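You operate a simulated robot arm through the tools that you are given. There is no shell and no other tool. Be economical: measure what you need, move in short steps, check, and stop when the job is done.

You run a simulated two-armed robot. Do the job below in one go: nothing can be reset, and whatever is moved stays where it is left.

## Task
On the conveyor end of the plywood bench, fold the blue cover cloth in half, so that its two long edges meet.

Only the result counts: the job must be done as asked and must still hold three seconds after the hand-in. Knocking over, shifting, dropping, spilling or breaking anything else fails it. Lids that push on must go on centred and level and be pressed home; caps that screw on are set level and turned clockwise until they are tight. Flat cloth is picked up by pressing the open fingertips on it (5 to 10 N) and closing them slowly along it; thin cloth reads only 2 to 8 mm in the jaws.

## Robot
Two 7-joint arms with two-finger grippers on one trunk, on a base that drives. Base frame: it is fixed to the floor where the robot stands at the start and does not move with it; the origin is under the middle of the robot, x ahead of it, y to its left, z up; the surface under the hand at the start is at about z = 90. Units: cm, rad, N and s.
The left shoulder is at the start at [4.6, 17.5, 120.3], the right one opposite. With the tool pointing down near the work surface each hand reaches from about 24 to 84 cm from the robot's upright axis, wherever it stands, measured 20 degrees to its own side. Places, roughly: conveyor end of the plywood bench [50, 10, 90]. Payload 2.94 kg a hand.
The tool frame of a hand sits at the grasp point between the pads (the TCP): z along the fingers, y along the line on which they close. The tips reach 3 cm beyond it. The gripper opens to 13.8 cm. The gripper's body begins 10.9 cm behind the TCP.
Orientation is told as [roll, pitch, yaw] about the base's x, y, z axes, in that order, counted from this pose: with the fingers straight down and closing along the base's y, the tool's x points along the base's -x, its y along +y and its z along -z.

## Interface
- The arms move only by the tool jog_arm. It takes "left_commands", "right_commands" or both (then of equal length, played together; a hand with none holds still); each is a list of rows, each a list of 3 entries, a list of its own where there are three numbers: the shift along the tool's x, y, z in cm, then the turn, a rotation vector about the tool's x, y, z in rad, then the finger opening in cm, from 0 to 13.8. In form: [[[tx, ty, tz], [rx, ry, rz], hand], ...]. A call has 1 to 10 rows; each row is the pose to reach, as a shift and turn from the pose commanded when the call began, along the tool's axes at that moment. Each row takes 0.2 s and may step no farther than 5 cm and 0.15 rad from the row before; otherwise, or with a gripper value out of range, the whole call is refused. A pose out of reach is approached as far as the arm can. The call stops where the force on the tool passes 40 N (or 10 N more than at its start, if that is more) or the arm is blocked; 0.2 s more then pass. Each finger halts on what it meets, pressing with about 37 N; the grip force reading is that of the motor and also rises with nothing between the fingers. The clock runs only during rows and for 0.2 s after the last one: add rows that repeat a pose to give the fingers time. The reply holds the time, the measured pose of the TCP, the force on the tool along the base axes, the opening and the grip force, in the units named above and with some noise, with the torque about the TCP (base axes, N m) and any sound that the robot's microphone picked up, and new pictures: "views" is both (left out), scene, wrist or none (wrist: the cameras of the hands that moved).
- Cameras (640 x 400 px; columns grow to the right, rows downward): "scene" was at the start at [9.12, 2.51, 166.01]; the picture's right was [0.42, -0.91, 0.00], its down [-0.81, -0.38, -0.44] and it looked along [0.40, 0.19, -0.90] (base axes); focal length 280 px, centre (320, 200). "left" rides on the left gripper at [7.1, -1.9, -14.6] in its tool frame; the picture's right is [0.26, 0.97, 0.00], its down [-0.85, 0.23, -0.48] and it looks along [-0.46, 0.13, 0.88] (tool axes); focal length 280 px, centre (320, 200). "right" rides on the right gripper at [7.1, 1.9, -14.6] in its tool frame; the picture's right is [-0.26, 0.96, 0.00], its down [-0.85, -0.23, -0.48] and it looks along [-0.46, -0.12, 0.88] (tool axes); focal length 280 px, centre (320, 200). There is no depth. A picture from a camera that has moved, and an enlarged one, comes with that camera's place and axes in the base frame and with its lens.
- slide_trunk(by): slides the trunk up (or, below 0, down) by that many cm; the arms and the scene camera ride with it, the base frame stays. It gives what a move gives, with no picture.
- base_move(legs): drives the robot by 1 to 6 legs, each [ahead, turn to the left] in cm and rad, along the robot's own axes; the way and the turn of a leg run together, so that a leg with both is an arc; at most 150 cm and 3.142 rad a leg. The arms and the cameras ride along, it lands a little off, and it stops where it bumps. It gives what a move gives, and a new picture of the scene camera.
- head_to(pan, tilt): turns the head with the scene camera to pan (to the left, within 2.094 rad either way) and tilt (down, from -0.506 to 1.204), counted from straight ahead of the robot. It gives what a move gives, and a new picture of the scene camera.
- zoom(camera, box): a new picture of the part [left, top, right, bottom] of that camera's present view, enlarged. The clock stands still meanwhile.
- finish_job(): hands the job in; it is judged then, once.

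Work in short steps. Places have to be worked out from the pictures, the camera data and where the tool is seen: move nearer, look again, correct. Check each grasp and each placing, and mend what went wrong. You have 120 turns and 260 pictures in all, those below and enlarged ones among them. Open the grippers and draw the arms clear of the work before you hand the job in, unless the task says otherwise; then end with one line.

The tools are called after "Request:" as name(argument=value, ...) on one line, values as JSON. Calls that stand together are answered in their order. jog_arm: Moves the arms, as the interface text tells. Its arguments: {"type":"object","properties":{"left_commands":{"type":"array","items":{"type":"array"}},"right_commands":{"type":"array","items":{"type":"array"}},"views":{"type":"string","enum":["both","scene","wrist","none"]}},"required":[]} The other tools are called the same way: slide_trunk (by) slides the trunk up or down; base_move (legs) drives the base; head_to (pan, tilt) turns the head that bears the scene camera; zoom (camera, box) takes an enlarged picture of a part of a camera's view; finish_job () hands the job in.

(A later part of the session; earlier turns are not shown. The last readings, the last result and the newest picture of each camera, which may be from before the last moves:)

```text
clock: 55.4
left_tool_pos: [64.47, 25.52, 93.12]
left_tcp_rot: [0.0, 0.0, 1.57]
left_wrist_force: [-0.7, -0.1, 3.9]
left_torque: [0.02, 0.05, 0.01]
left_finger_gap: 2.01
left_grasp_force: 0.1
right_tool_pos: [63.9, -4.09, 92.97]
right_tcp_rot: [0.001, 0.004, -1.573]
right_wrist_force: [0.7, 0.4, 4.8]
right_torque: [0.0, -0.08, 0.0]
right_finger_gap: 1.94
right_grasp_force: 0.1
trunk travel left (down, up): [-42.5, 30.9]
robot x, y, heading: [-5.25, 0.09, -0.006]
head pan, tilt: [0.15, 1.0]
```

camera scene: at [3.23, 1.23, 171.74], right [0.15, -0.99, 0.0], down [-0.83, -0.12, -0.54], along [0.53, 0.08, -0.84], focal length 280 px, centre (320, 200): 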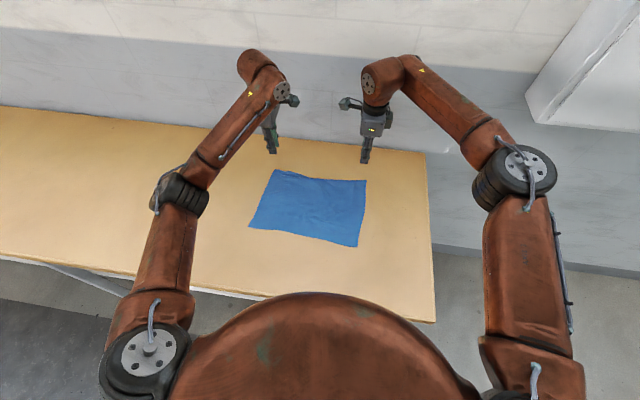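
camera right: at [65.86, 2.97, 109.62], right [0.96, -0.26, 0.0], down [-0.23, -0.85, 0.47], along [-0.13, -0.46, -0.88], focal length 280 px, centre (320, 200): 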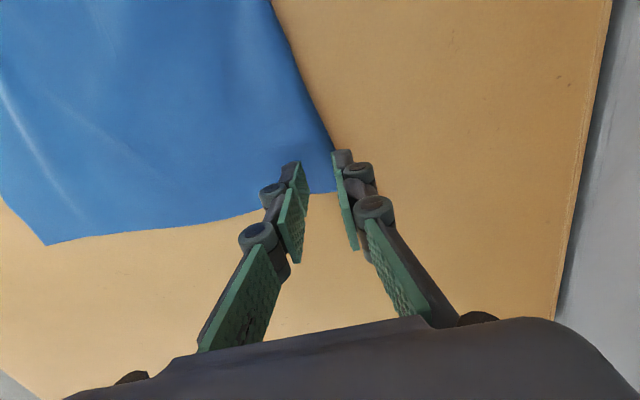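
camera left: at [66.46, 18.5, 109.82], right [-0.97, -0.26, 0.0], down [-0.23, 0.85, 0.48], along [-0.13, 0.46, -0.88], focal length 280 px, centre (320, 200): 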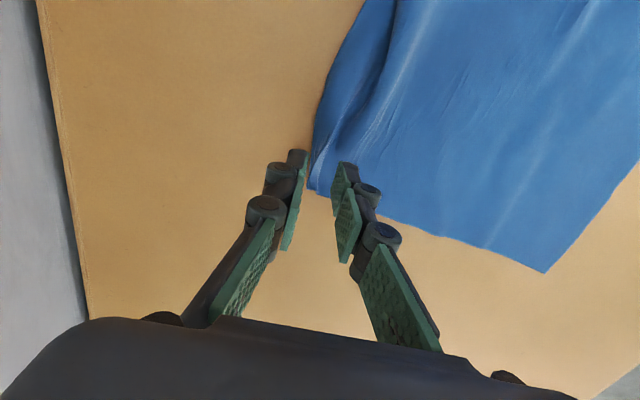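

Both are at 4 to 5 N. I press slightly more and close slowly.

Request:
jog_arm(left_commands=[[[0, 0, 0.15], [0, 0, 0], 2], [[0, 0, 0.17], [0, 0, 0], 1.7], [[0, 0, 0.17], [0, 0, 0], 1.4], [[0, 0, 0.18], [0, 0, 0], 1.1], [[0, 0, 0.18], [0, 0, 0], 0.8], [[0, 0, 0.18], [0, 0, 0], 0.5], [[0, 0, 0.18], [0, 0, 0], 0.2], [[0, 0, 0.18], [0, 0, 0], 0], [[0, 0, 0.18], [0, 0, 0], 0]], right_commands=[[[0, 0, 0.12], [0, 0, 0], 2], [[0, 0, 0.15], [0, 0, 0], 1.7], [[0, 0, 0.15], [0, 0, 0], 1.4], [[0, 0, 0.15], [0, 0, 0], 1.1], [[0, 0, 0.15], [0, 0, 0], 0.8], [[0, 0, 0.15], [0, 0, 0], 0.5], [[0, 0, 0.15], [0, 0, 0], 0.2], [[0, 0, 0.15], [0, 0, 0], 0], [[0, 0, 0.15], [0, 0, 0], 0]], views="wrist")

```text
clock: 57.4
left_tool_pos: [64.37, 25.59, 92.81]
left_tcp_rot: [0.0, -0.002, 1.568]
left_wrist_force: [-1.0, 0.4, 13.2]
left_torque: [-0.08, 0.39, -0.02]
left_finger_gap: 0.47
left_grasp_force: 40.5
right_tool_pos: [63.81, -4.0, 92.99]
right_tcp_rot: [0.001, 0.003, -1.572]
right_wrist_force: [-1.6, -1.9, 19.3]
right_torque: [-0.08, 0.0, -0.02]
right_finger_gap: 0.23
right_grasp_force: 37.4
trunk travel left (down, up): [-42.5, 30.9]
robot x, y, heading: [-5.14, 0.5, 0.0]
head pan, tilt: [0.15, 1.0]
camera right: at [65.69, 2.97, 107.62], right [0.96, -0.26, 0.0], down [-0.23, -0.85, 0.47], along [-0.12, -0.46, -0.88], focal length 280 px, centre (320, 200)
camera left: at [66.45, 18.41, 107.43], right [-0.97, -0.26, 0.0], down [-0.23, 0.85, 0.48], along [-0.12, 0.46, -0.88], focal length 280 px, centre (320, 200)
```

right: 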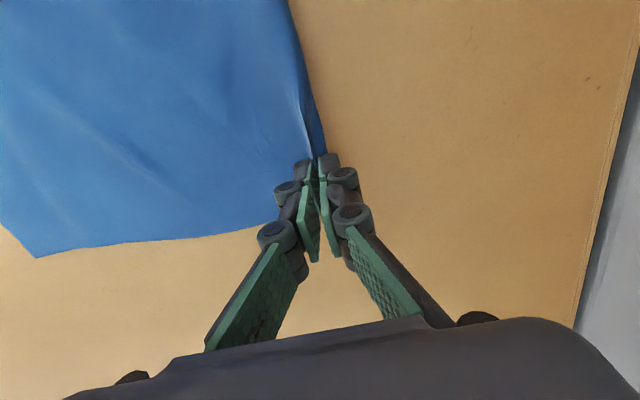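
left: 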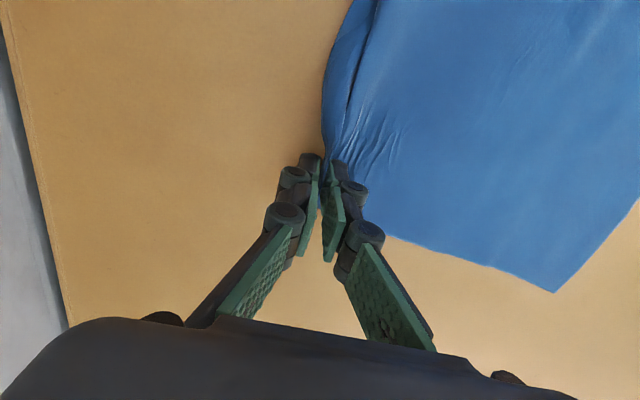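

Both hands grip (0.47 and 0.23 cm). The near corners are NR [40.1,-5.4] and NL [42.1,31]. I start a slow arc without tilt, lifting first and leading inward with slack.

Request:
jog_arm(left_commands=[[[0, 0, -1.2], [0, 0, 0], 0], [[0, 0.3, -2.4], [0, 0, 0], 0], [[0, 0.7, -3.6], [0, 0, 0], 0], [[0, 1.2, -4.8], [0, 0, 0], 0], [[-0.1, 2, -6], [0, 0, 0], 0], [[-0.2, 3, -7], [0, 0, 0], 0], [[-0.3, 4.2, -8], [0, 0, 0], 0], [[-0.4, 5.5, -8.8], [0, 0, 0], 0], [[-0.5, 7, -9.5], [0, 0, 0], 0], [[-0.7, 8.5, -10], [0, 0, 0], 0]], right_commands=[[[0, 0, -1.2], [0, 0, 0], 0], [[0, -0.3, -2.4], [0, 0, 0], 0], [[0, -0.7, -3.6], [0, 0, 0], 0], [[0, -1.2, -4.8], [0, 0, 0], 0], [[0, -2, -6], [0, 0, 0], 0], [[0.1, -3, -7], [0, 0, 0], 0], [[0.1, -4.2, -8], [0, 0, 0], 0], [[0.2, -5.5, -8.8], [0, 0, 0], 0], [[0.2, -7, -9.5], [0, 0, 0], 0], [[0.3, -8.5, -10], [0, 0, 0], 0]], views="both")

```text
clock: 59.6
left_tool_pos: [56.02, 26.44, 102.88]
left_tcp_rot: [0.002, 0.0, 1.572]
left_wrist_force: [-0.1, 0.3, 0.7]
left_torque: [-0.03, -0.03, -0.03]
left_finger_gap: 0.43
left_grasp_force: 31.0
right_tool_pos: [55.29, -3.78, 102.87]
right_tcp_rot: [0.002, 0.003, -1.574]
right_wrist_force: [0.2, -0.7, -1.4]
right_torque: [-0.01, -0.07, -0.02]
right_finger_gap: 0.64
right_grasp_force: 30.5
trunk travel left (down, up): [-42.5, 30.9]
robot x, y, heading: [-5.33, 0.24, -0.001]
head pan, tilt: [0.15, 1.0]
camera scene: at [3.07, 1.23, 171.76], right [0.15, -0.99, 0.0], down [-0.83, -0.12, -0.54], along [0.53, 0.08, -0.84], focal length 280 px, centre (320, 200)
camera right: at [57.17, 3.16, 117.48], right [0.96, -0.26, 0.0], down [-0.23, -0.85, 0.47], along [-0.13, -0.46, -0.88], focal length 280 px, centre (320, 200)
camera left: at [58.0, 19.31, 117.45], right [-0.97, -0.26, 0.0], down [-0.23, 0.85, 0.48], along [-0.13, 0.46, -0.88], focal length 280 px, centre (320, 200)
```

scene: 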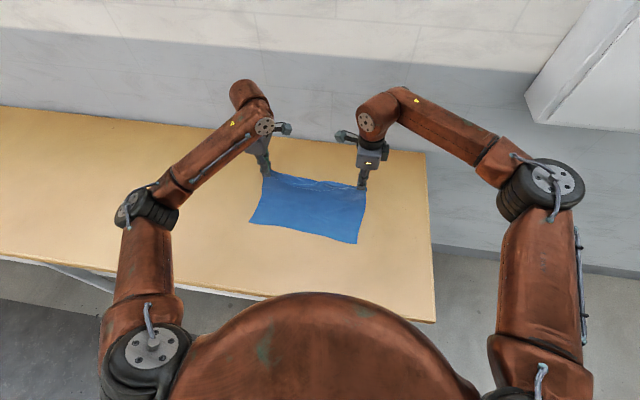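
right: 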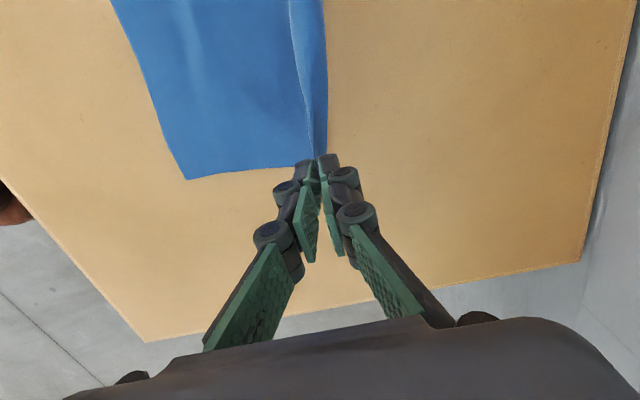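
left: 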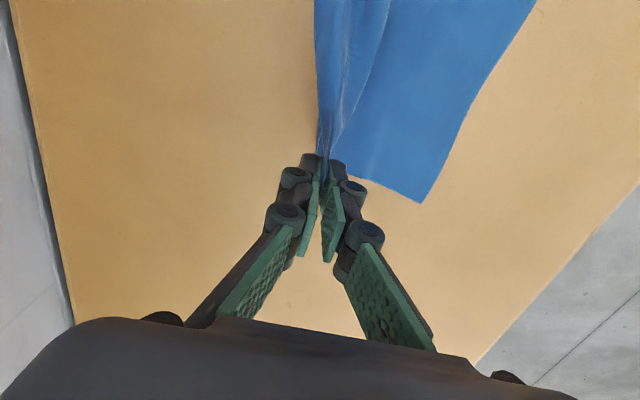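

The static half has not shifted: NR [40,-5.2], NL [43,31]. I continue over the top and begin to descend, shifting slightly toward +y to match the near corners.

Request:
jog_arm(left_commands=[[[-0.2, 1.3, -0.2], [0, 0, 0], 0], [[-0.4, 2.6, -0.3], [0, 0, 0], 0], [[-0.6, 3.9, -0.2], [0, 0, 0], 0], [[-0.8, 5.2, 0], [0, 0, 0], 0], [[-1.0, 6.5, 0.4], [0, 0, 0], 0], [[-1.3, 7.8, 1], [0, 0, 0], 0], [[-1.5, 9, 1.8], [0, 0, 0], 0], [[-1.8, 10, 2.8], [0, 0, 0], 0], [[-2, 11, 3.9], [0, 0, 0], 0], [[-2.2, 11.8, 5], [0, 0, 0], 0]], right_commands=[[[0.1, -1.4, -0.2], [0, 0, 0], 0], [[0.2, -2.8, -0.3], [0, 0, 0], 0], [[0.3, -4.3, -0.2], [0, 0, 0], 0], [[0.4, -5.8, 0], [0, 0, 0], 0], [[0.5, -7.3, 0.4], [0, 0, 0], 0], [[0.7, -8.7, 1], [0, 0, 0], 0], [[0.8, -10, 1.8], [0, 0, 0], 0], [[0.9, -11.2, 2.8], [0, 0, 0], 0], [[1.1, -12.3, 3.9], [0, 0, 0], 0], [[1.2, -13.2, 5], [0, 0, 0], 0]], views="both")

```text
clock: 61.8
left_tool_pos: [44.22, 28.3, 97.77]
left_tcp_rot: [0.001, 0.002, 1.567]
left_wrist_force: [-0.5, 0.2, -1.3]
left_torque: [0.01, -0.02, -0.02]
left_finger_gap: 0.63
left_grasp_force: 36.1
right_tool_pos: [42.22, -2.26, 97.99]
right_tcp_rot: [0.0, 0.002, -1.574]
right_wrist_force: [-0.6, -0.6, 2.7]
right_torque: [0.06, -0.13, 0.01]
right_finger_gap: 0.0
right_grasp_force: 25.4
trunk travel left (down, up): [-42.5, 30.9]
robot x, y, heading: [-5.04, 0.41, -0.006]
head pan, tilt: [0.15, 1.0]
camera scene: at [3.14, 1.23, 171.75], right [0.15, -0.99, 0.0], down [-0.83, -0.12, -0.54], along [0.53, 0.08, -0.84], focal length 280 px, centre (320, 200)
camera right: at [44.06, 4.69, 112.57], right [0.96, -0.26, 0.0], down [-0.23, -0.85, 0.47], along [-0.13, -0.46, -0.88], focal length 280 px, centre (320, 200)
camera left: at [46.25, 21.37, 112.38], right [-0.97, -0.26, 0.0], down [-0.23, 0.85, 0.48], along [-0.13, 0.46, -0.88], focal length 280 px, centre (320, 200)
```

scene: 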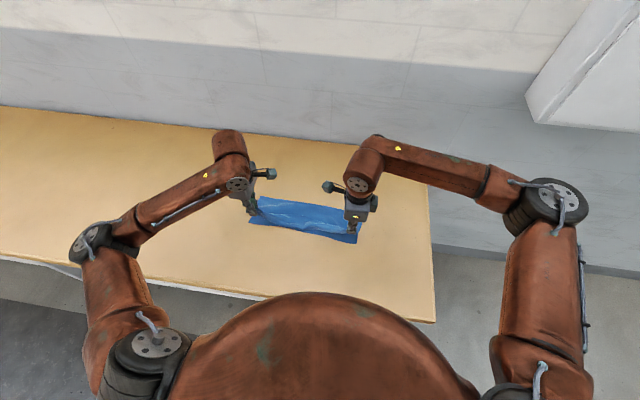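
right: 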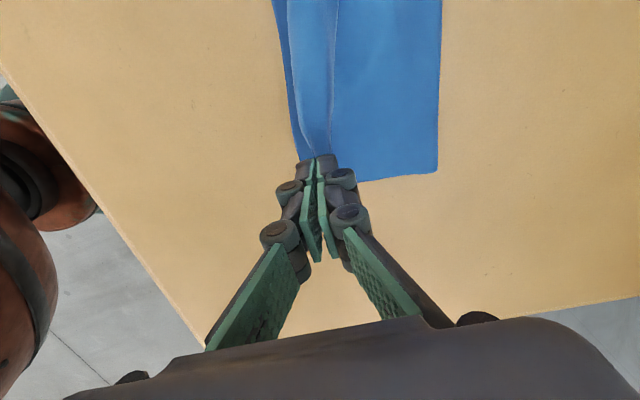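
left: 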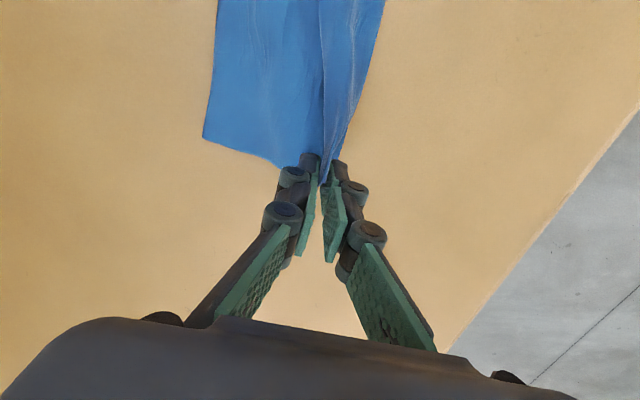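

The cloth is folded over. The right gap reads 0, so I check with close-ups whether it still holds.

Request:
zoom(camera="right", box=[240, 60, 440, 200])

Request:
zoom(camera="left", box=[200, 60, 400, 200])

Request:
zoom(camera="scene", box=[230, 180, 390, 260])

```text
2.86 times, centred on (340, 130) of right
camera zoom: at [44.06, 4.69, 112.57], right [0.96, -0.26, 0.0], down [-0.23, -0.85, 0.47], along [-0.13, -0.46, -0.88], focal length 801 px, centre (263, 400)
```

zoom: 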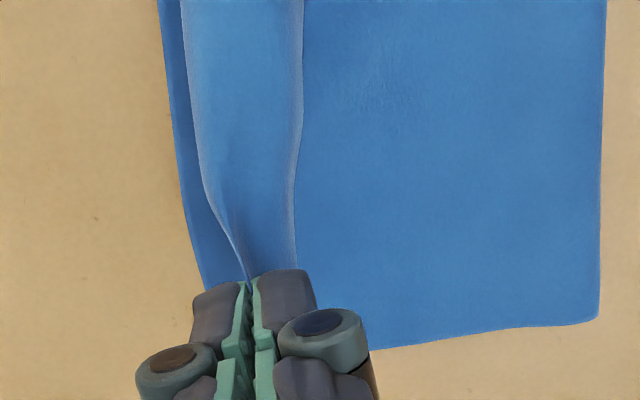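

```text
2.86 times, centred on (300, 130) of left
camera zoom: at [46.25, 21.37, 112.38], right [-0.97, -0.26, 0.0], down [-0.23, 0.85, 0.48], along [-0.13, 0.46, -0.88], focal length 801 px, centre (377, 400)
```

zoom: 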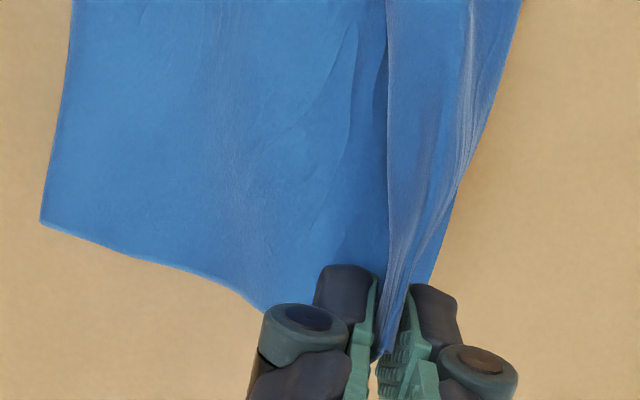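

```text
4.00 times, centred on (310, 220) of scene
camera zoom: at [3.14, 1.23, 171.75], right [0.15, -0.99, 0.0], down [-0.83, -0.12, -0.54], along [0.53, 0.08, -0.84], focal length 1119 px, centre (360, 120)
```

zoom: 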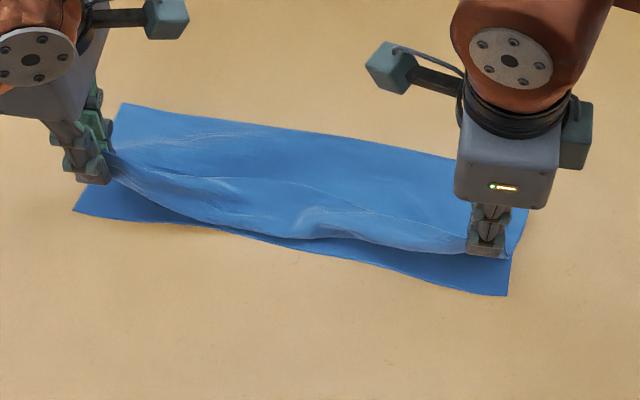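

Both corners are still held, with the near edge at [40.3,-4.9] to [42.3,31.1]. I finish the descent with the pinches ending at x≈41.0 (right) and x≈43.2 (left), so that the edges meet.

Request:
jog_arm(left_commands=[[[-0.1, 0.3, 1], [0, 0, 0], 0], [[-0.2, 0.5, 2], [0, 0, 0], 0], [[-0.3, 0.8, 3], [0, 0, 0], 0], [[-0.4, 1.0, 3.9], [0, 0, 0], 0], [[-0.4, 1.1, 4.4], [0, 0, 0], 0], [[-0.4, 1.1, 4.5], [0, 0, 0], 0]], right_commands=[[[-0.1, -0.3, 1], [0, 0, 0], 0], [[-0.2, -0.6, 2], [0, 0, 0], 0], [[-0.3, -0.9, 3], [0, 0, 0], 0], [[-0.3, -1.1, 4], [0, 0, 0], 0], [[-0.3, -1.2, 4.6], [0, 0, 0], 0], [[-0.3, -1.2, 4.7], [0, 0, 0], 0]], views="wrist")

Request:
zoom(camera="scene", box=[230, 180, 390, 260])

```text
clock: 63.2
left_tool_pos: [43.01, 28.83, 93.12]
left_tcp_rot: [0.0, 0.001, 1.57]
left_wrist_force: [0.2, 0.1, -1.8]
left_torque: [-0.02, 0.07, 0.03]
left_finger_gap: 0.61
left_grasp_force: 35.1
right_tool_pos: [40.9, -2.6, 93.2]
right_tcp_rot: [0.0, 0.004, -1.572]
right_wrist_force: [1.2, 0.8, 1.6]
right_torque: [0.01, 0.02, 0.0]
right_finger_gap: 0.51
right_grasp_force: 31.0
trunk travel left (down, up): [-42.5, 30.9]
robot x, y, heading: [-5.21, 0.26, -0.008]
head pan, tilt: [0.15, 1.0]
camera right: at [42.82, 4.35, 107.84], right [0.96, -0.26, 0.0], down [-0.23, -0.85, 0.47], along [-0.13, -0.46, -0.88], focal length 280 px, centre (320, 200)
camera left: at [45.13, 21.66, 107.82], right [-0.97, -0.26, 0.0], down [-0.23, 0.85, 0.48], along [-0.13, 0.46, -0.88], focal length 280 px, centre (320, 200)
```

right: 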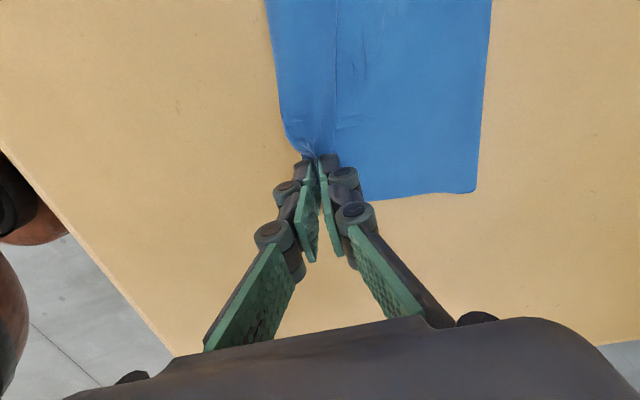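
left: 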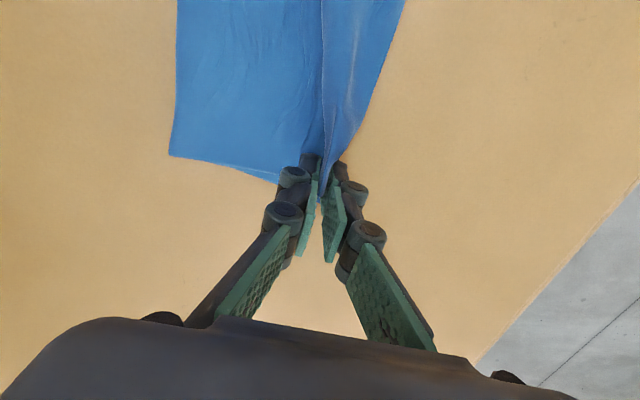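

```text
4.00 times, centred on (310, 220) of scene
camera zoom: at [3.18, 1.21, 171.75], right [0.15, -0.99, 0.0], down [-0.83, -0.12, -0.54], along [0.53, 0.08, -0.84], focal length 1119 px, centre (360, 120)
```

zoom: 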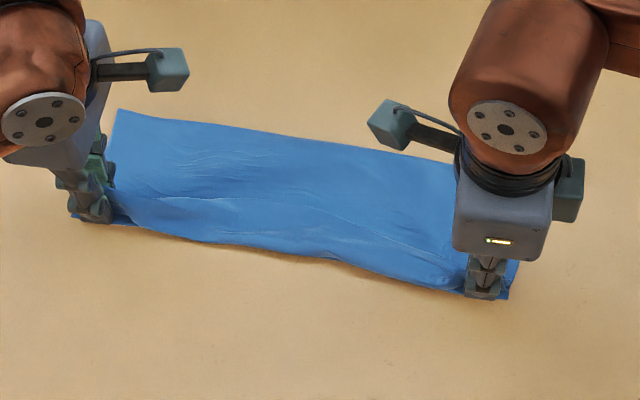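

The edges now coincide closely. I open slowly in place and then raise straight up.

Request:
jog_arm(left_commands=[[[0, 0, 0], [0, 0, 0], 0.8], [[0, 0, 0], [0, 0, 0], 1.2], [[0, 0, 0], [0, 0, 0], 1.6], [[0, 0, 0], [0, 0, 0], 2.0], [[0, 0, 0], [0, 0, 0], 2.4], [[0, 0, -0.5], [0, 0, 0], 2.4], [[0, 0, -1.5], [0, 0, 0], 2.4], [[0, 0, -3], [0, 0, 0], 2.4], [[0, 0, -6], [0, 0, 0], 2.4], [[0, 0, -9], [0, 0, 0], 2.4]], right_commands=[[[0, 0, 0], [0, 0, 0], 0.8], [[0, 0, 0], [0, 0, 0], 1.2], [[0, 0, 0], [0, 0, 0], 1.6], [[0, 0, 0], [0, 0, 0], 2.0], [[0, 0, 0], [0, 0, 0], 2.4], [[0, 0, -0.5], [0, 0, 0], 2.4], [[0, 0, -1.5], [0, 0, 0], 2.4], [[0, 0, -3], [0, 0, 0], 2.4], [[0, 0, -6], [0, 0, 0], 2.4], [[0, 0, -9], [0, 0, 0], 2.4]], views="wrist")

Request:
zoom(camera="scene", box=[230, 180, 390, 260])

```text
clock: 65.4
left_tool_pos: [42.75, 29.09, 102.42]
left_tcp_rot: [0.002, -0.001, 1.57]
left_wrist_force: [0.8, -0.3, -0.1]
left_torque: [0.02, -0.02, 0.0]
left_finger_gap: 2.41
left_grasp_force: 0.1
right_tool_pos: [40.76, -2.84, 102.13]
right_tcp_rot: [0.0, 0.004, -1.573]
right_wrist_force: [-0.1, -0.1, -0.2]
right_torque: [0.02, -0.04, -0.03]
right_finger_gap: 2.4
right_grasp_force: 0.1
trunk travel left (down, up): [-42.5, 30.9]
robot x, y, heading: [-5.02, -0.22, -0.006]
head pan, tilt: [0.15, 1.0]
camera right: at [42.55, 4.15, 116.84], right [0.96, -0.26, 0.0], down [-0.23, -0.85, 0.47], along [-0.13, -0.46, -0.88], focal length 280 px, centre (320, 200)
camera left: at [44.88, 21.91, 116.98], right [-0.97, -0.26, 0.0], down [-0.23, 0.85, 0.48], along [-0.12, 0.46, -0.88], focal length 280 px, centre (320, 200)
```

right: 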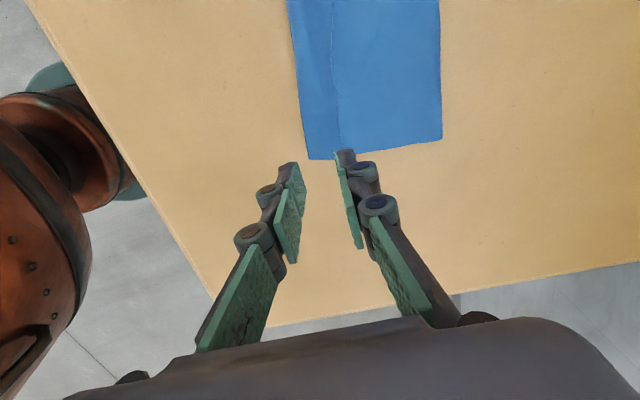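
left: 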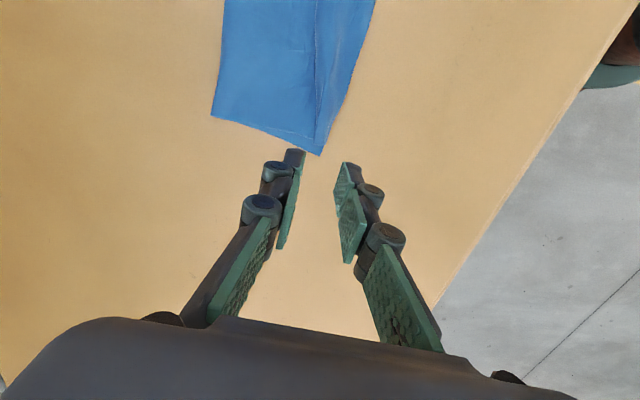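

```text
4.00 times, centred on (310, 220) of scene
camera zoom: at [3.12, 1.21, 171.75], right [0.15, -0.99, 0.0], down [-0.83, -0.12, -0.54], along [0.53, 0.08, -0.84], focal length 1119 px, centre (360, 120)
```

zoom: 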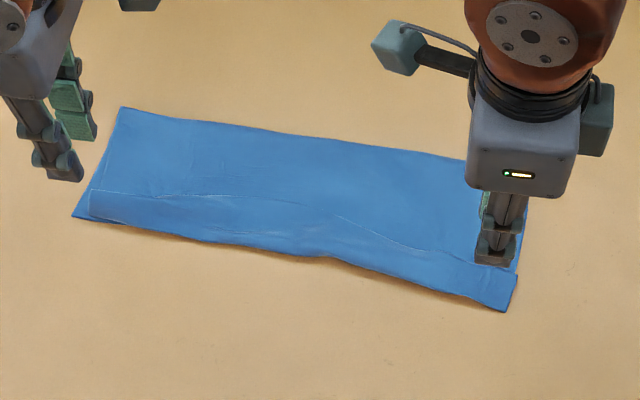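

Released. A line runs about 4 cm inside the near edge, so I must see whether it is the top layer's edge falling short or just a crease.

Request:
zoom(camera="right", box=[270, 20, 450, 180])

Request:
zoom(camera="left", box=[200, 0, 400, 170])

```text
2.50 times, centred on (360, 100) of right
camera zoom: at [42.55, 4.15, 116.84], right [0.96, -0.26, 0.0], down [-0.23, -0.85, 0.47], along [-0.13, -0.46, -0.88], focal length 701 px, centre (220, 450)
```

zoom: 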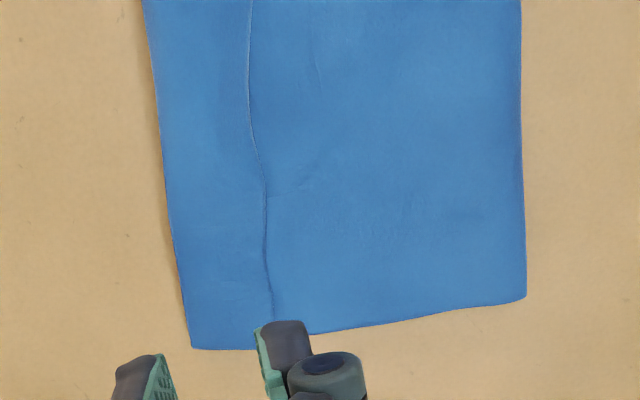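

```text
2.35 times, centred on (300, 85) of left
camera zoom: at [44.88, 21.91, 116.98], right [-0.97, -0.26, 0.0], down [-0.23, 0.85, 0.48], along [-0.12, 0.46, -0.88], focal length 660 px, centre (367, 471)
```

zoom: 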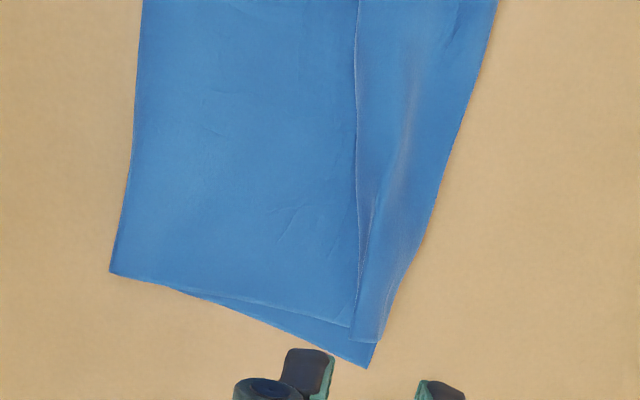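

Measurements resolve it. A 1.5 to 3.3 cm strip of the far edge is folded back on top, with its raw edge at x≈42.1 right and 44.6 left. The crease sits at the near edge. I'll pinch that strip lightly and flip it out, starting by going down over it with narrow gaps.

Request:
jog_arm(left_commands=[[[1.5, -0.1, 1], [0, 0, 0], 1.4], [[3, -0.3, 2.5], [0, 0, 0], 1.4], [[4.6, -0.4, 4.5], [0, 0, 0], 1.4], [[4.6, -0.4, 6.5], [0, 0, 0], 1.4], [[4.6, -0.4, 8], [0, 0, 0], 1.4], [[4.6, -0.4, 8.6], [0, 0, 0], 1.4], [[4.6, -0.4, 8.8], [0, 0, 0], 1.4]], right_commands=[[[0, -0.1, 1], [0, 0, 0], 1.4], [[0, -0.2, 2.5], [0, 0, 0], 1.4], [[0, -0.2, 4.5], [0, 0, 0], 1.4], [[0, -0.2, 6.5], [0, 0, 0], 1.4], [[0, -0.2, 8], [0, 0, 0], 1.4], [[0, -0.2, 8.4], [0, 0, 0], 1.4], [[0, -0.2, 8.6], [0, 0, 0], 1.4]], views="wrist")

```text
clock: 67.0
left_tool_pos: [43.54, 24.33, 93.24]
left_tcp_rot: [0.001, 0.0, 1.57]
left_wrist_force: [-0.3, 0.1, 0.2]
left_torque: [-0.01, 0.02, -0.03]
left_finger_gap: 1.4
left_grasp_force: 0.1
right_tool_pos: [40.86, -2.96, 93.46]
right_tcp_rot: [-0.001, 0.004, -1.573]
right_wrist_force: [0.2, -0.5, 1.4]
right_torque: [-0.02, 0.03, 0.0]
right_finger_gap: 1.4
right_grasp_force: 0.1
trunk travel left (down, up): [-42.5, 30.9]
robot x, y, heading: [-4.92, 0.29, 0.0]
head pan, tilt: [0.15, 1.0]
camera right: at [42.72, 4.09, 108.12], right [0.96, -0.26, 0.0], down [-0.23, -0.85, 0.47], along [-0.13, -0.46, -0.88], focal length 280 px, centre (320, 200)
camera left: at [45.43, 17.22, 107.98], right [-0.97, -0.26, 0.0], down [-0.23, 0.85, 0.48], along [-0.13, 0.46, -0.88], focal length 280 px, centre (320, 200)
```

right: 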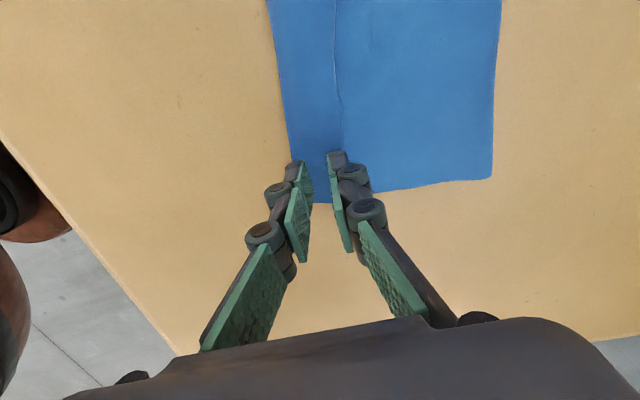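
left: 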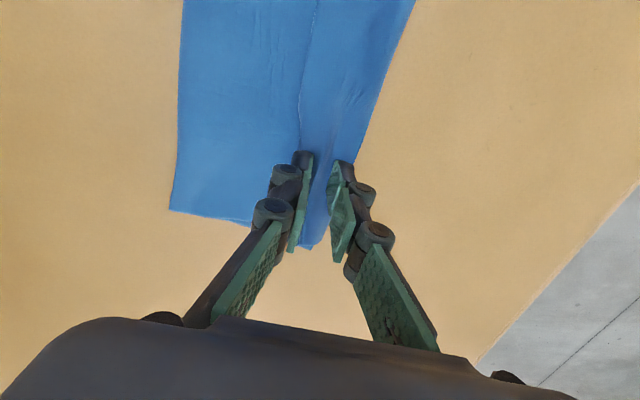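

Both hands stand on the strip. I press lightly and close slowly.

Request:
jog_arm(left_commands=[[[0, 0.3, 0.05], [0, 0, 0], 1.4], [[0, 0.3, 0.2], [0, 0, 0], 1.4], [[0, 0.3, 0.27], [0, 0, 0], 1.2], [[0, 0.3, 0.27], [0, 0, 0], 0.9], [[0, 0.3, 0.27], [0, 0, 0], 0.6], [[0, 0.3, 0.27], [0, 0, 0], 0.3], [[0, 0.3, 0.27], [0, 0, 0], 0], [[0, 0.3, 0.27], [0, 0, 0], 0]], right_commands=[[[0, 0, 0.1], [0, 0, 0], 1.4], [[0, 0, 0.17], [0, 0, 0], 1.4], [[0, 0, 0.17], [0, 0, 0], 1.2], [[0, 0, 0.17], [0, 0, 0], 0.9], [[0, 0, 0.17], [0, 0, 0], 0.6], [[0, 0, 0.17], [0, 0, 0], 0.3], [[0, 0, 0.17], [0, 0, 0], 0], [[0, 0, 0.17], [0, 0, 0], 0]], views="wrist")

```text
clock: 68.8
left_tool_pos: [43.24, 24.22, 93.2]
left_tcp_rot: [0.001, 0.001, 1.57]
left_wrist_force: [1.5, 0.6, -1.6]
left_torque: [0.04, 0.02, -0.02]
left_finger_gap: 0.68
left_grasp_force: 34.3
right_tool_pos: [40.8, -2.59, 93.46]
right_tcp_rot: [0.001, 0.002, -1.573]
right_wrist_force: [0.0, -0.4, 0.1]
right_torque: [0.04, -0.02, -0.01]
right_finger_gap: 0.0
right_grasp_force: 27.9
trunk travel left (down, up): [-42.5, 30.9]
robot x, y, heading: [-5.15, 0.24, -0.007]
head pan, tilt: [0.15, 1.0]
camera right: at [42.67, 4.21, 108.06], right [0.96, -0.26, 0.0], down [-0.23, -0.85, 0.47], along [-0.13, -0.46, -0.88], focal length 280 px, centre (320, 200)
camera left: at [45.24, 17.09, 107.78], right [-0.97, -0.26, 0.0], down [-0.23, 0.85, 0.48], along [-0.13, 0.46, -0.88], focal length 280 px, centre (320, 200)
```

right: 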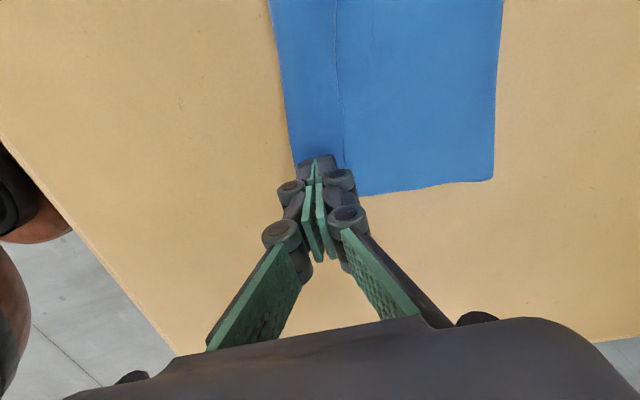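
left: 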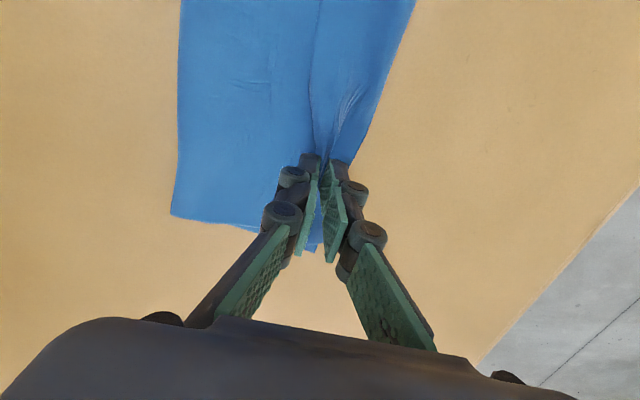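

The left has gripped (0.68); the right slipped. I lift the left 3 cm to see which layers it took, and reopen the right just above the cloth.

Request:
jog_arm(left_commands=[[[0, 0, -1], [0, 0, 0], 0], [[0, 0, -2], [0, 0, 0], 0], [[0, 0, -3], [0, 0, 0], 0], [[0, 0, -3], [0, 0, 0], 0]], right_commands=[[[0, 0, -0.8], [0, 0, 0], 0.5], [[0, 0, -0.8], [0, 0, 0], 1.2], [[0, 0, -0.8], [0, 0, 0], 1.8], [[0, 0, -0.8], [0, 0, 0], 1.8]], views="wrist")

Request:
zoom(camera="left", box=[160, 60, 420, 260])

Request:
zoom(camera="scene", box=[230, 180, 390, 260])

```text
clock: 69.8
left_tool_pos: [43.23, 24.25, 96.29]
left_tcp_rot: [0.002, 0.001, 1.571]
left_wrist_force: [4.2, 0.0, 4.7]
left_torque: [0.1, -0.14, -0.07]
left_finger_gap: 0.25
left_grasp_force: 38.5
right_tool_pos: [40.82, -2.81, 93.93]
right_tcp_rot: [0.001, 0.003, -1.572]
right_wrist_force: [-0.2, 0.3, 0.2]
right_torque: [0.01, -0.02, 0.03]
right_finger_gap: 1.8
right_grasp_force: 0.1
trunk travel left (down, up): [-42.5, 30.9]
robot x, y, heading: [-5.04, 0.48, -0.005]
head pan, tilt: [0.15, 1.0]
camera right: at [42.69, 4.24, 108.84], right [0.96, -0.26, 0.0], down [-0.23, -0.85, 0.47], along [-0.13, -0.46, -0.88], focal length 280 px, centre (320, 200)
camera left: at [45.23, 17.22, 110.86], right [-0.97, -0.26, 0.0], down [-0.23, 0.85, 0.48], along [-0.13, 0.46, -0.88], focal length 280 px, centre (320, 200)
```

right: 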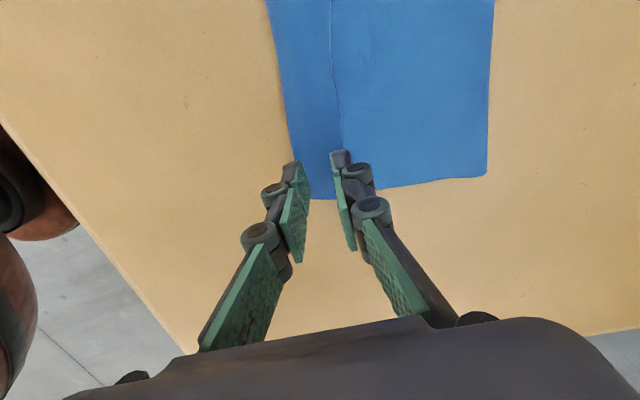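
left: 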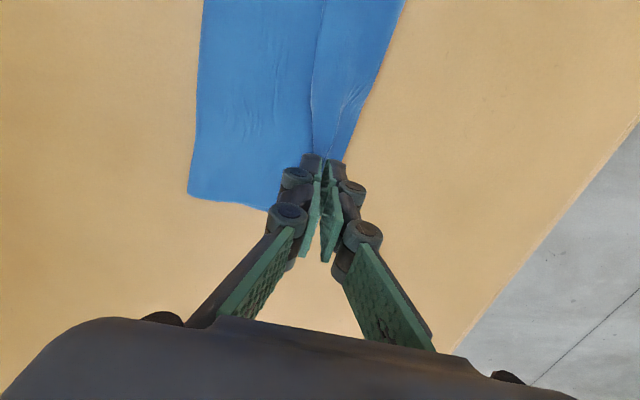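

```text
2.00 times, centred on (290, 160) of left
camera zoom: at [45.23, 17.22, 110.86], right [-0.97, -0.26, 0.0], down [-0.23, 0.85, 0.48], along [-0.13, 0.46, -0.88], focal length 561 px, centre (380, 280)
```

zoom: 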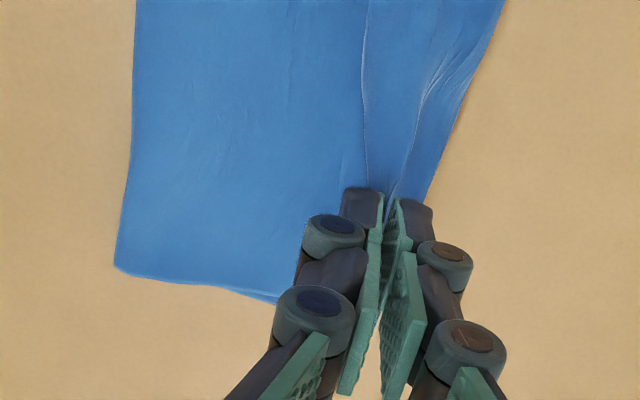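

```text
4.00 times, centred on (310, 220) of scene
camera zoom: at [3.19, 1.2, 171.75], right [0.15, -0.99, 0.0], down [-0.83, -0.12, -0.54], along [0.53, 0.08, -0.84], focal length 1119 px, centre (360, 120)
```

zoom: 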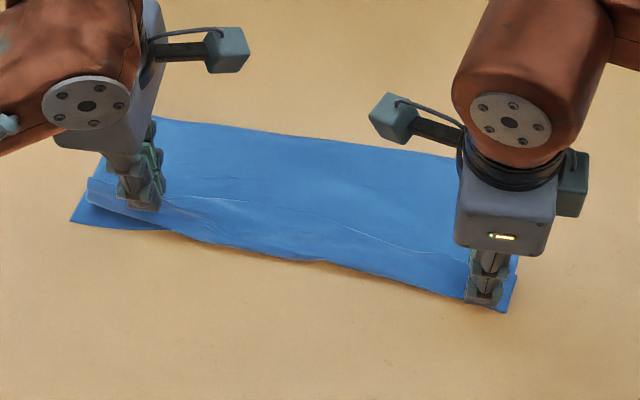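

The left hand lifted only the top strip, so the bottom layer stays put. A better way to flip the strip is to set closed fingers on its raw edge, press, and open them. One finger then anchors the main layer while the other drags the strip outward. First I set the left back down and release.

Request:
jog_arm(left_commands=[[[0, 0, 1], [0, 0, 0], 0], [[0, 0, 2], [0, 0, 0], 0], [[0, 0, 2.9], [0, 0, 0], 0], [[0, 0, 2.9], [0, 0, 0], 0.8], [[0, 0, 2.9], [0, 0, 0], 1.5], [[0, 0, 2], [0, 0, 0], 2], [[0, 0, 0], [0, 0, 0], 2], [[0, 0, -4], [0, 0, 0], 2]], right_commands=[[[0, 0, -0.5], [0, 0, 0], 1], [[0, 0.5, -1], [0, 0, 0], 0.5], [[0, 1, -1], [0, 0, 0], 0], [[0, 1.3, -1], [0, 0, 0], 0], [[0, 1.3, -0.5], [0, 0, 0], 0], [[0, 1.3, 0], [0, 0, 0], 0], [[0, 1.3, 0.4], [0, 0, 0], 0], [[0, 1.3, 0.6], [0, 0, 0], 0]], views="wrist")

Request:
zoom(camera="right", box=[240, 60, 440, 220])

```text
clock: 71.6
left_tool_pos: [42.99, 24.28, 100.11]
left_tcp_rot: [0.002, 0.002, 1.568]
left_wrist_force: [-0.8, -0.1, -0.1]
left_torque: [0.01, -0.01, 0.04]
left_finger_gap: 1.98
left_grasp_force: 0.1
right_tool_pos: [41.98, -2.79, 93.51]
right_tcp_rot: [0.0, 0.003, -1.573]
right_wrist_force: [-0.3, 0.0, -0.3]
right_torque: [0.0, 0.0, -0.04]
right_finger_gap: 0.0
right_grasp_force: 28.5
trunk travel left (down, up): [-42.5, 30.9]
robot x, y, heading: [-5.33, 0.32, -0.005]
head pan, tilt: [0.15, 1.0]
camera right: at [43.95, 4.23, 108.28], right [0.96, -0.26, 0.0], down [-0.23, -0.85, 0.47], along [-0.13, -0.46, -0.88], focal length 280 px, centre (320, 200)
camera left: at [45.13, 17.12, 114.72], right [-0.97, -0.26, 0.0], down [-0.23, 0.85, 0.48], along [-0.13, 0.46, -0.88], focal length 280 px, centre (320, 200)
```

right: 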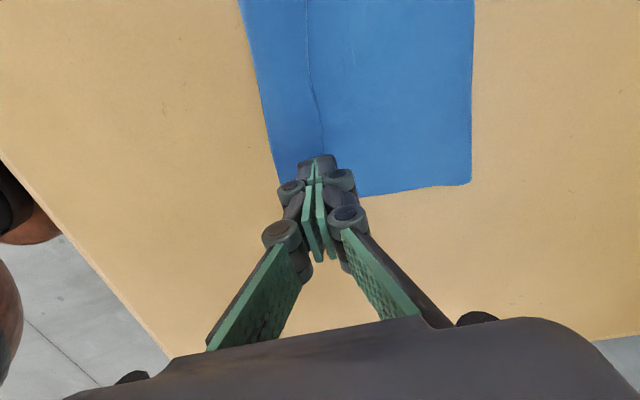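
left: 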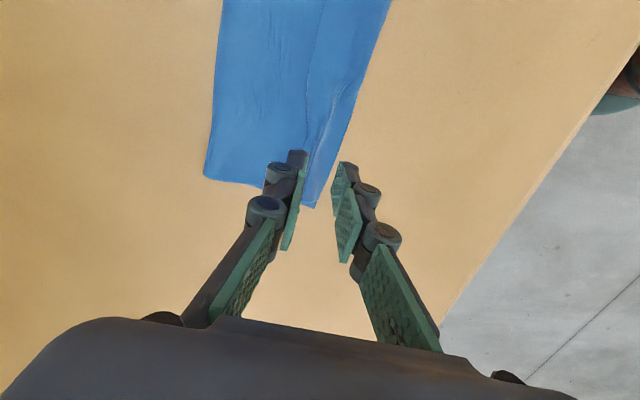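

```text
2.50 times, centred on (340, 140) of right
camera zoom: at [43.95, 4.23, 108.28], right [0.96, -0.26, 0.0], down [-0.23, -0.85, 0.47], along [-0.13, -0.46, -0.88], focal length 701 px, centre (270, 350)
```

zoom: 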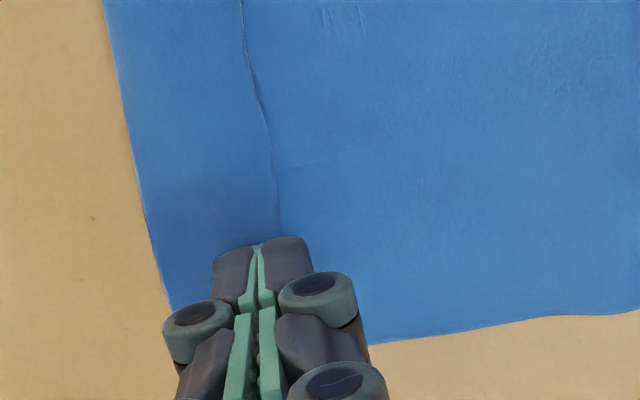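

The raw edge lies about 0.6 cm farther from me than the finger seam. I shift the right hand, press, and spread the fingers with the hand moving so that the far finger stays put.

Request:
jog_arm(right_commands=[[[0, 0.6, 0], [0, 0, 0], 0], [[0, 0.6, 0.2], [0, 0, 0], 0], [[0, 0.6, 0.35], [0, 0, 0], 0], [[0, 0.6, 0.4], [0, 0, 0], 0], [[0, 0.3, 0.4], [0, 0, 0], 0.6], [[0, 0, 0.4], [0, 0, 0], 1.2], [[0, -0.3, 0.4], [0, 0, 0], 1.8], [[0, -0.6, 0.4], [0, 0, 0], 2.4]], views="wrist")

Request:
zoom(camera="right", box=[240, 60, 440, 220])

```text
clock: 73.4
left_tool_pos: [43.13, 24.31, 100.11]
left_tcp_rot: [0.001, -0.001, 1.57]
left_wrist_force: [0.4, 0.8, 0.7]
left_torque: [-0.03, -0.05, 0.03]
left_finger_gap: 2.0
left_grasp_force: 0.1
right_tool_pos: [41.36, -2.88, 93.11]
right_tcp_rot: [0.0, 0.003, -1.574]
right_wrist_force: [0.6, 0.5, 2.9]
right_torque: [0.01, 0.01, 0.02]
right_finger_gap: 2.42
right_grasp_force: 0.0
trunk travel left (down, up): [-42.5, 30.9]
robot x, y, heading: [-5.07, 0.31, -0.002]
head pan, tilt: [0.15, 1.0]
camera right: at [43.32, 4.17, 107.86], right [0.96, -0.26, 0.0], down [-0.23, -0.85, 0.47], along [-0.13, -0.46, -0.88], focal length 280 px, centre (320, 200)
```

right: 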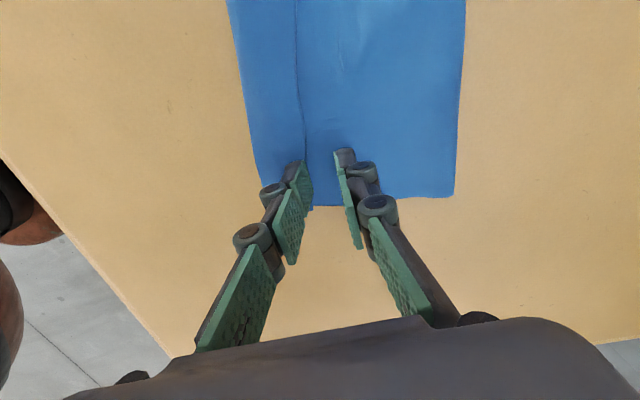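

```text
2.50 times, centred on (340, 140) of right
camera zoom: at [43.32, 4.17, 107.86], right [0.96, -0.26, 0.0], down [-0.23, -0.85, 0.47], along [-0.13, -0.46, -0.88], focal length 701 px, centre (270, 350)
```

zoom: 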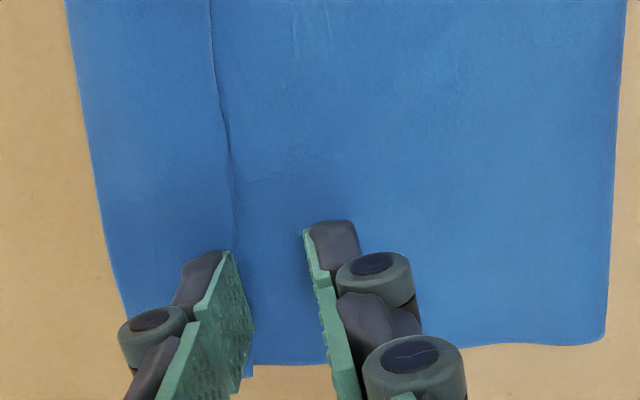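

The strip moved with its crease so far, taking slack out of the main layer. I go on spreading.

Request:
jog_arm(right_commands=[[[0, -0.4, 0.05], [0, 0, 0], 3.2], [[0, -0.8, 0.05], [0, 0, 0], 4.0], [[0, -1.2, 0.05], [0, 0, 0], 4.8], [[0, -1.6, 0.05], [0, 0, 0], 5.6], [[0, -2.0, 0.05], [0, 0, 0], 6.4]], views="wrist")

Request:
zoom(camera="scene", box=[230, 180, 390, 260])

```text
clock: 74.6
left_tool_pos: [43.06, 24.33, 100.09]
left_tcp_rot: [0.002, 0.002, 1.568]
left_wrist_force: [-0.2, 0.2, -0.3]
left_torque: [0.0, -0.02, -0.01]
left_finger_gap: 2.0
left_grasp_force: 0.0
right_tool_pos: [39.64, -2.92, 93.03]
right_tcp_rot: [-0.001, 0.003, -1.574]
right_wrist_force: [0.7, 0.7, 4.0]
right_torque: [0.02, -0.1, 0.04]
right_finger_gap: 6.44
right_grasp_force: 0.1
trunk travel left (down, up): [-42.5, 30.9]
robot x, y, heading: [-5.02, 0.53, -0.005]
head pan, tilt: [0.15, 1.0]
camera right: at [41.39, 4.16, 107.74], right [0.96, -0.26, 0.0], down [-0.23, -0.85, 0.47], along [-0.13, -0.46, -0.88], focal length 280 px, centre (320, 200)
```

right: 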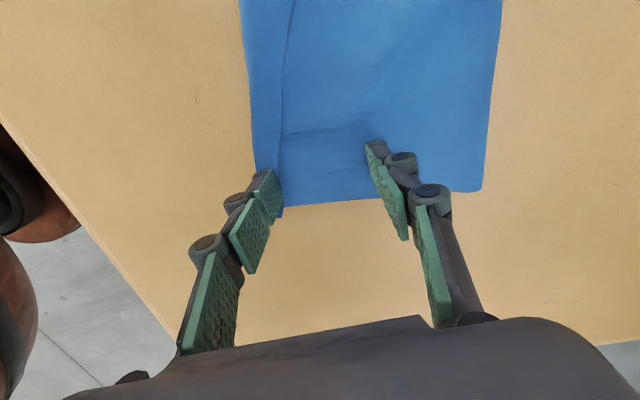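

```text
4.00 times, centred on (310, 220) of scene
camera zoom: at [3.15, 1.21, 171.75], right [0.15, -0.99, 0.0], down [-0.83, -0.12, -0.54], along [0.53, 0.08, -0.84], focal length 1119 px, centre (360, 120)
```

zoom: 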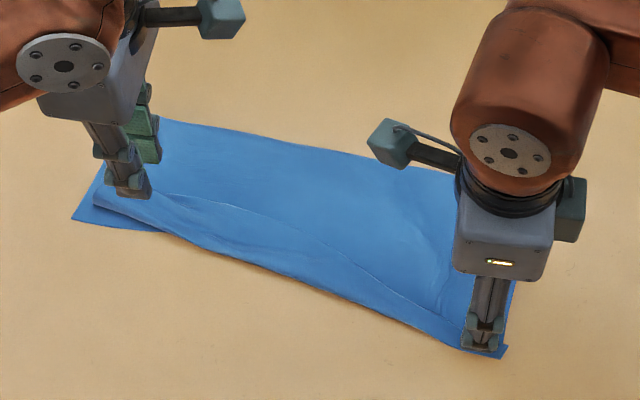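

The strip is rolling out: it is down to about 1.7 cm wide here. I spread further so it flips fully onto the bare bench.

Request:
jog_arm(right_commands=[[[0, -0.4, 0.03], [0, 0, 0], 7.2], [[0, -0.8, 0.03], [0, 0, 0], 8.0], [[0, -1.2, 0.03], [0, 0, 0], 8.8], [[0, -1.6, 0.05], [0, 0, 0], 9.6], [[0, -2.0, 0.05], [0, 0, 0], 10.4], [[0, -2.4, 0.05], [0, 0, 0], 11.2]], views="wrist")

```text
clock: 76.0
left_tool_pos: [43.09, 24.27, 100.18]
left_tcp_rot: [0.003, 0.0, 1.569]
left_wrist_force: [0.1, 0.3, 0.7]
left_torque: [-0.01, -0.04, 0.01]
left_finger_gap: 1.99
left_grasp_force: 0.0
right_tool_pos: [37.18, -2.95, 93.05]
right_tcp_rot: [0.001, 0.004, -1.573]
right_wrist_force: [0.6, -1.0, 0.2]
right_torque: [-0.02, 0.0, 0.0]
right_finger_gap: 11.22
right_grasp_force: 0.0
trunk travel left (down, up): [-42.5, 30.9]
robot x, y, heading: [-4.91, 0.44, -0.004]
head pan, tilt: [0.15, 1.0]
camera right: at [39.08, 4.18, 107.72], right [0.96, -0.26, 0.0], down [-0.23, -0.85, 0.47], along [-0.13, -0.46, -0.88], focal length 280 px, centre (320, 200)
```

right: 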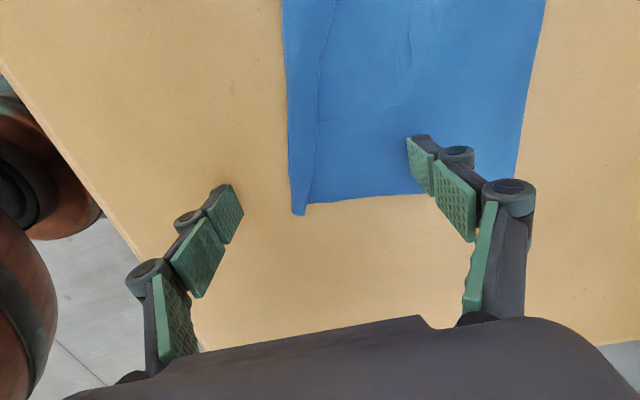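

The finger slipped off at the end, but the strip is now only about 1.5 cm wide, with its crease at x≈35 on bare bench. I repeat with the seam on the new raw edge at x≈36.5 and a firmer press.

Request:
jog_arm(right_commands=[[[0, 0, -1.5], [0, 0, 0], 10], [[0, 0, -2.5], [0, 0, 0], 8], [[0, -0.3, -2.5], [0, 0, 0], 6], [[0, -0.6, -2.5], [0, 0, 0], 4], [[0, -0.6, -2.5], [0, 0, 0], 2], [[0, -0.6, -2.5], [0, 0, 0], 0], [[0, -0.6, -1.5], [0, 0, 0], 0], [[0, -0.6, -0.8], [0, 0, 0], 0]], views="none")

Request:
zoom(camera="right", box=[240, 60, 440, 220])

```text
clock: 77.8
left_tool_pos: [43.13, 24.25, 100.04]
left_tcp_rot: [0.002, 0.0, 1.569]
left_wrist_force: [-1.1, -0.2, 0.6]
left_torque: [0.02, -0.01, 0.01]
left_finger_gap: 1.99
left_grasp_force: 0.0
right_tool_pos: [36.62, -2.75, 93.8]
right_tcp_rot: [0.001, 0.004, -1.571]
right_wrist_force: [-0.4, -0.1, 0.1]
right_torque: [0.02, 0.01, -0.02]
right_finger_gap: 0.0
right_grasp_force: 28.1
trunk travel left (down, up): [-42.5, 30.9]
robot x, y, heading: [-5.13, 0.26, 0.0]
head pan, tilt: [0.15, 1.0]
```

```text
2.50 times, centred on (340, 140) of right
camera zoom: at [38.46, 4.3, 108.55], right [0.96, -0.26, 0.0], down [-0.23, -0.85, 0.47], along [-0.13, -0.46, -0.88], focal length 701 px, centre (270, 350)
```

zoom: 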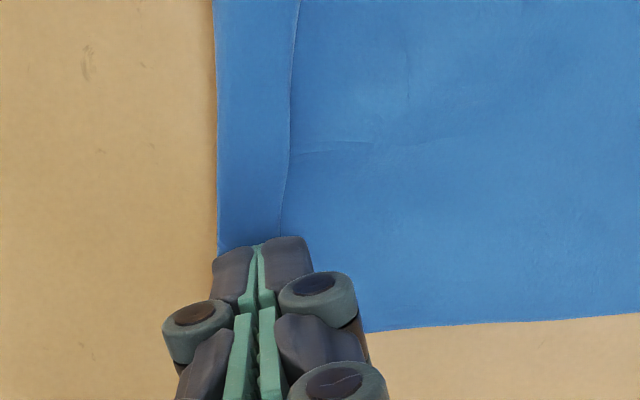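

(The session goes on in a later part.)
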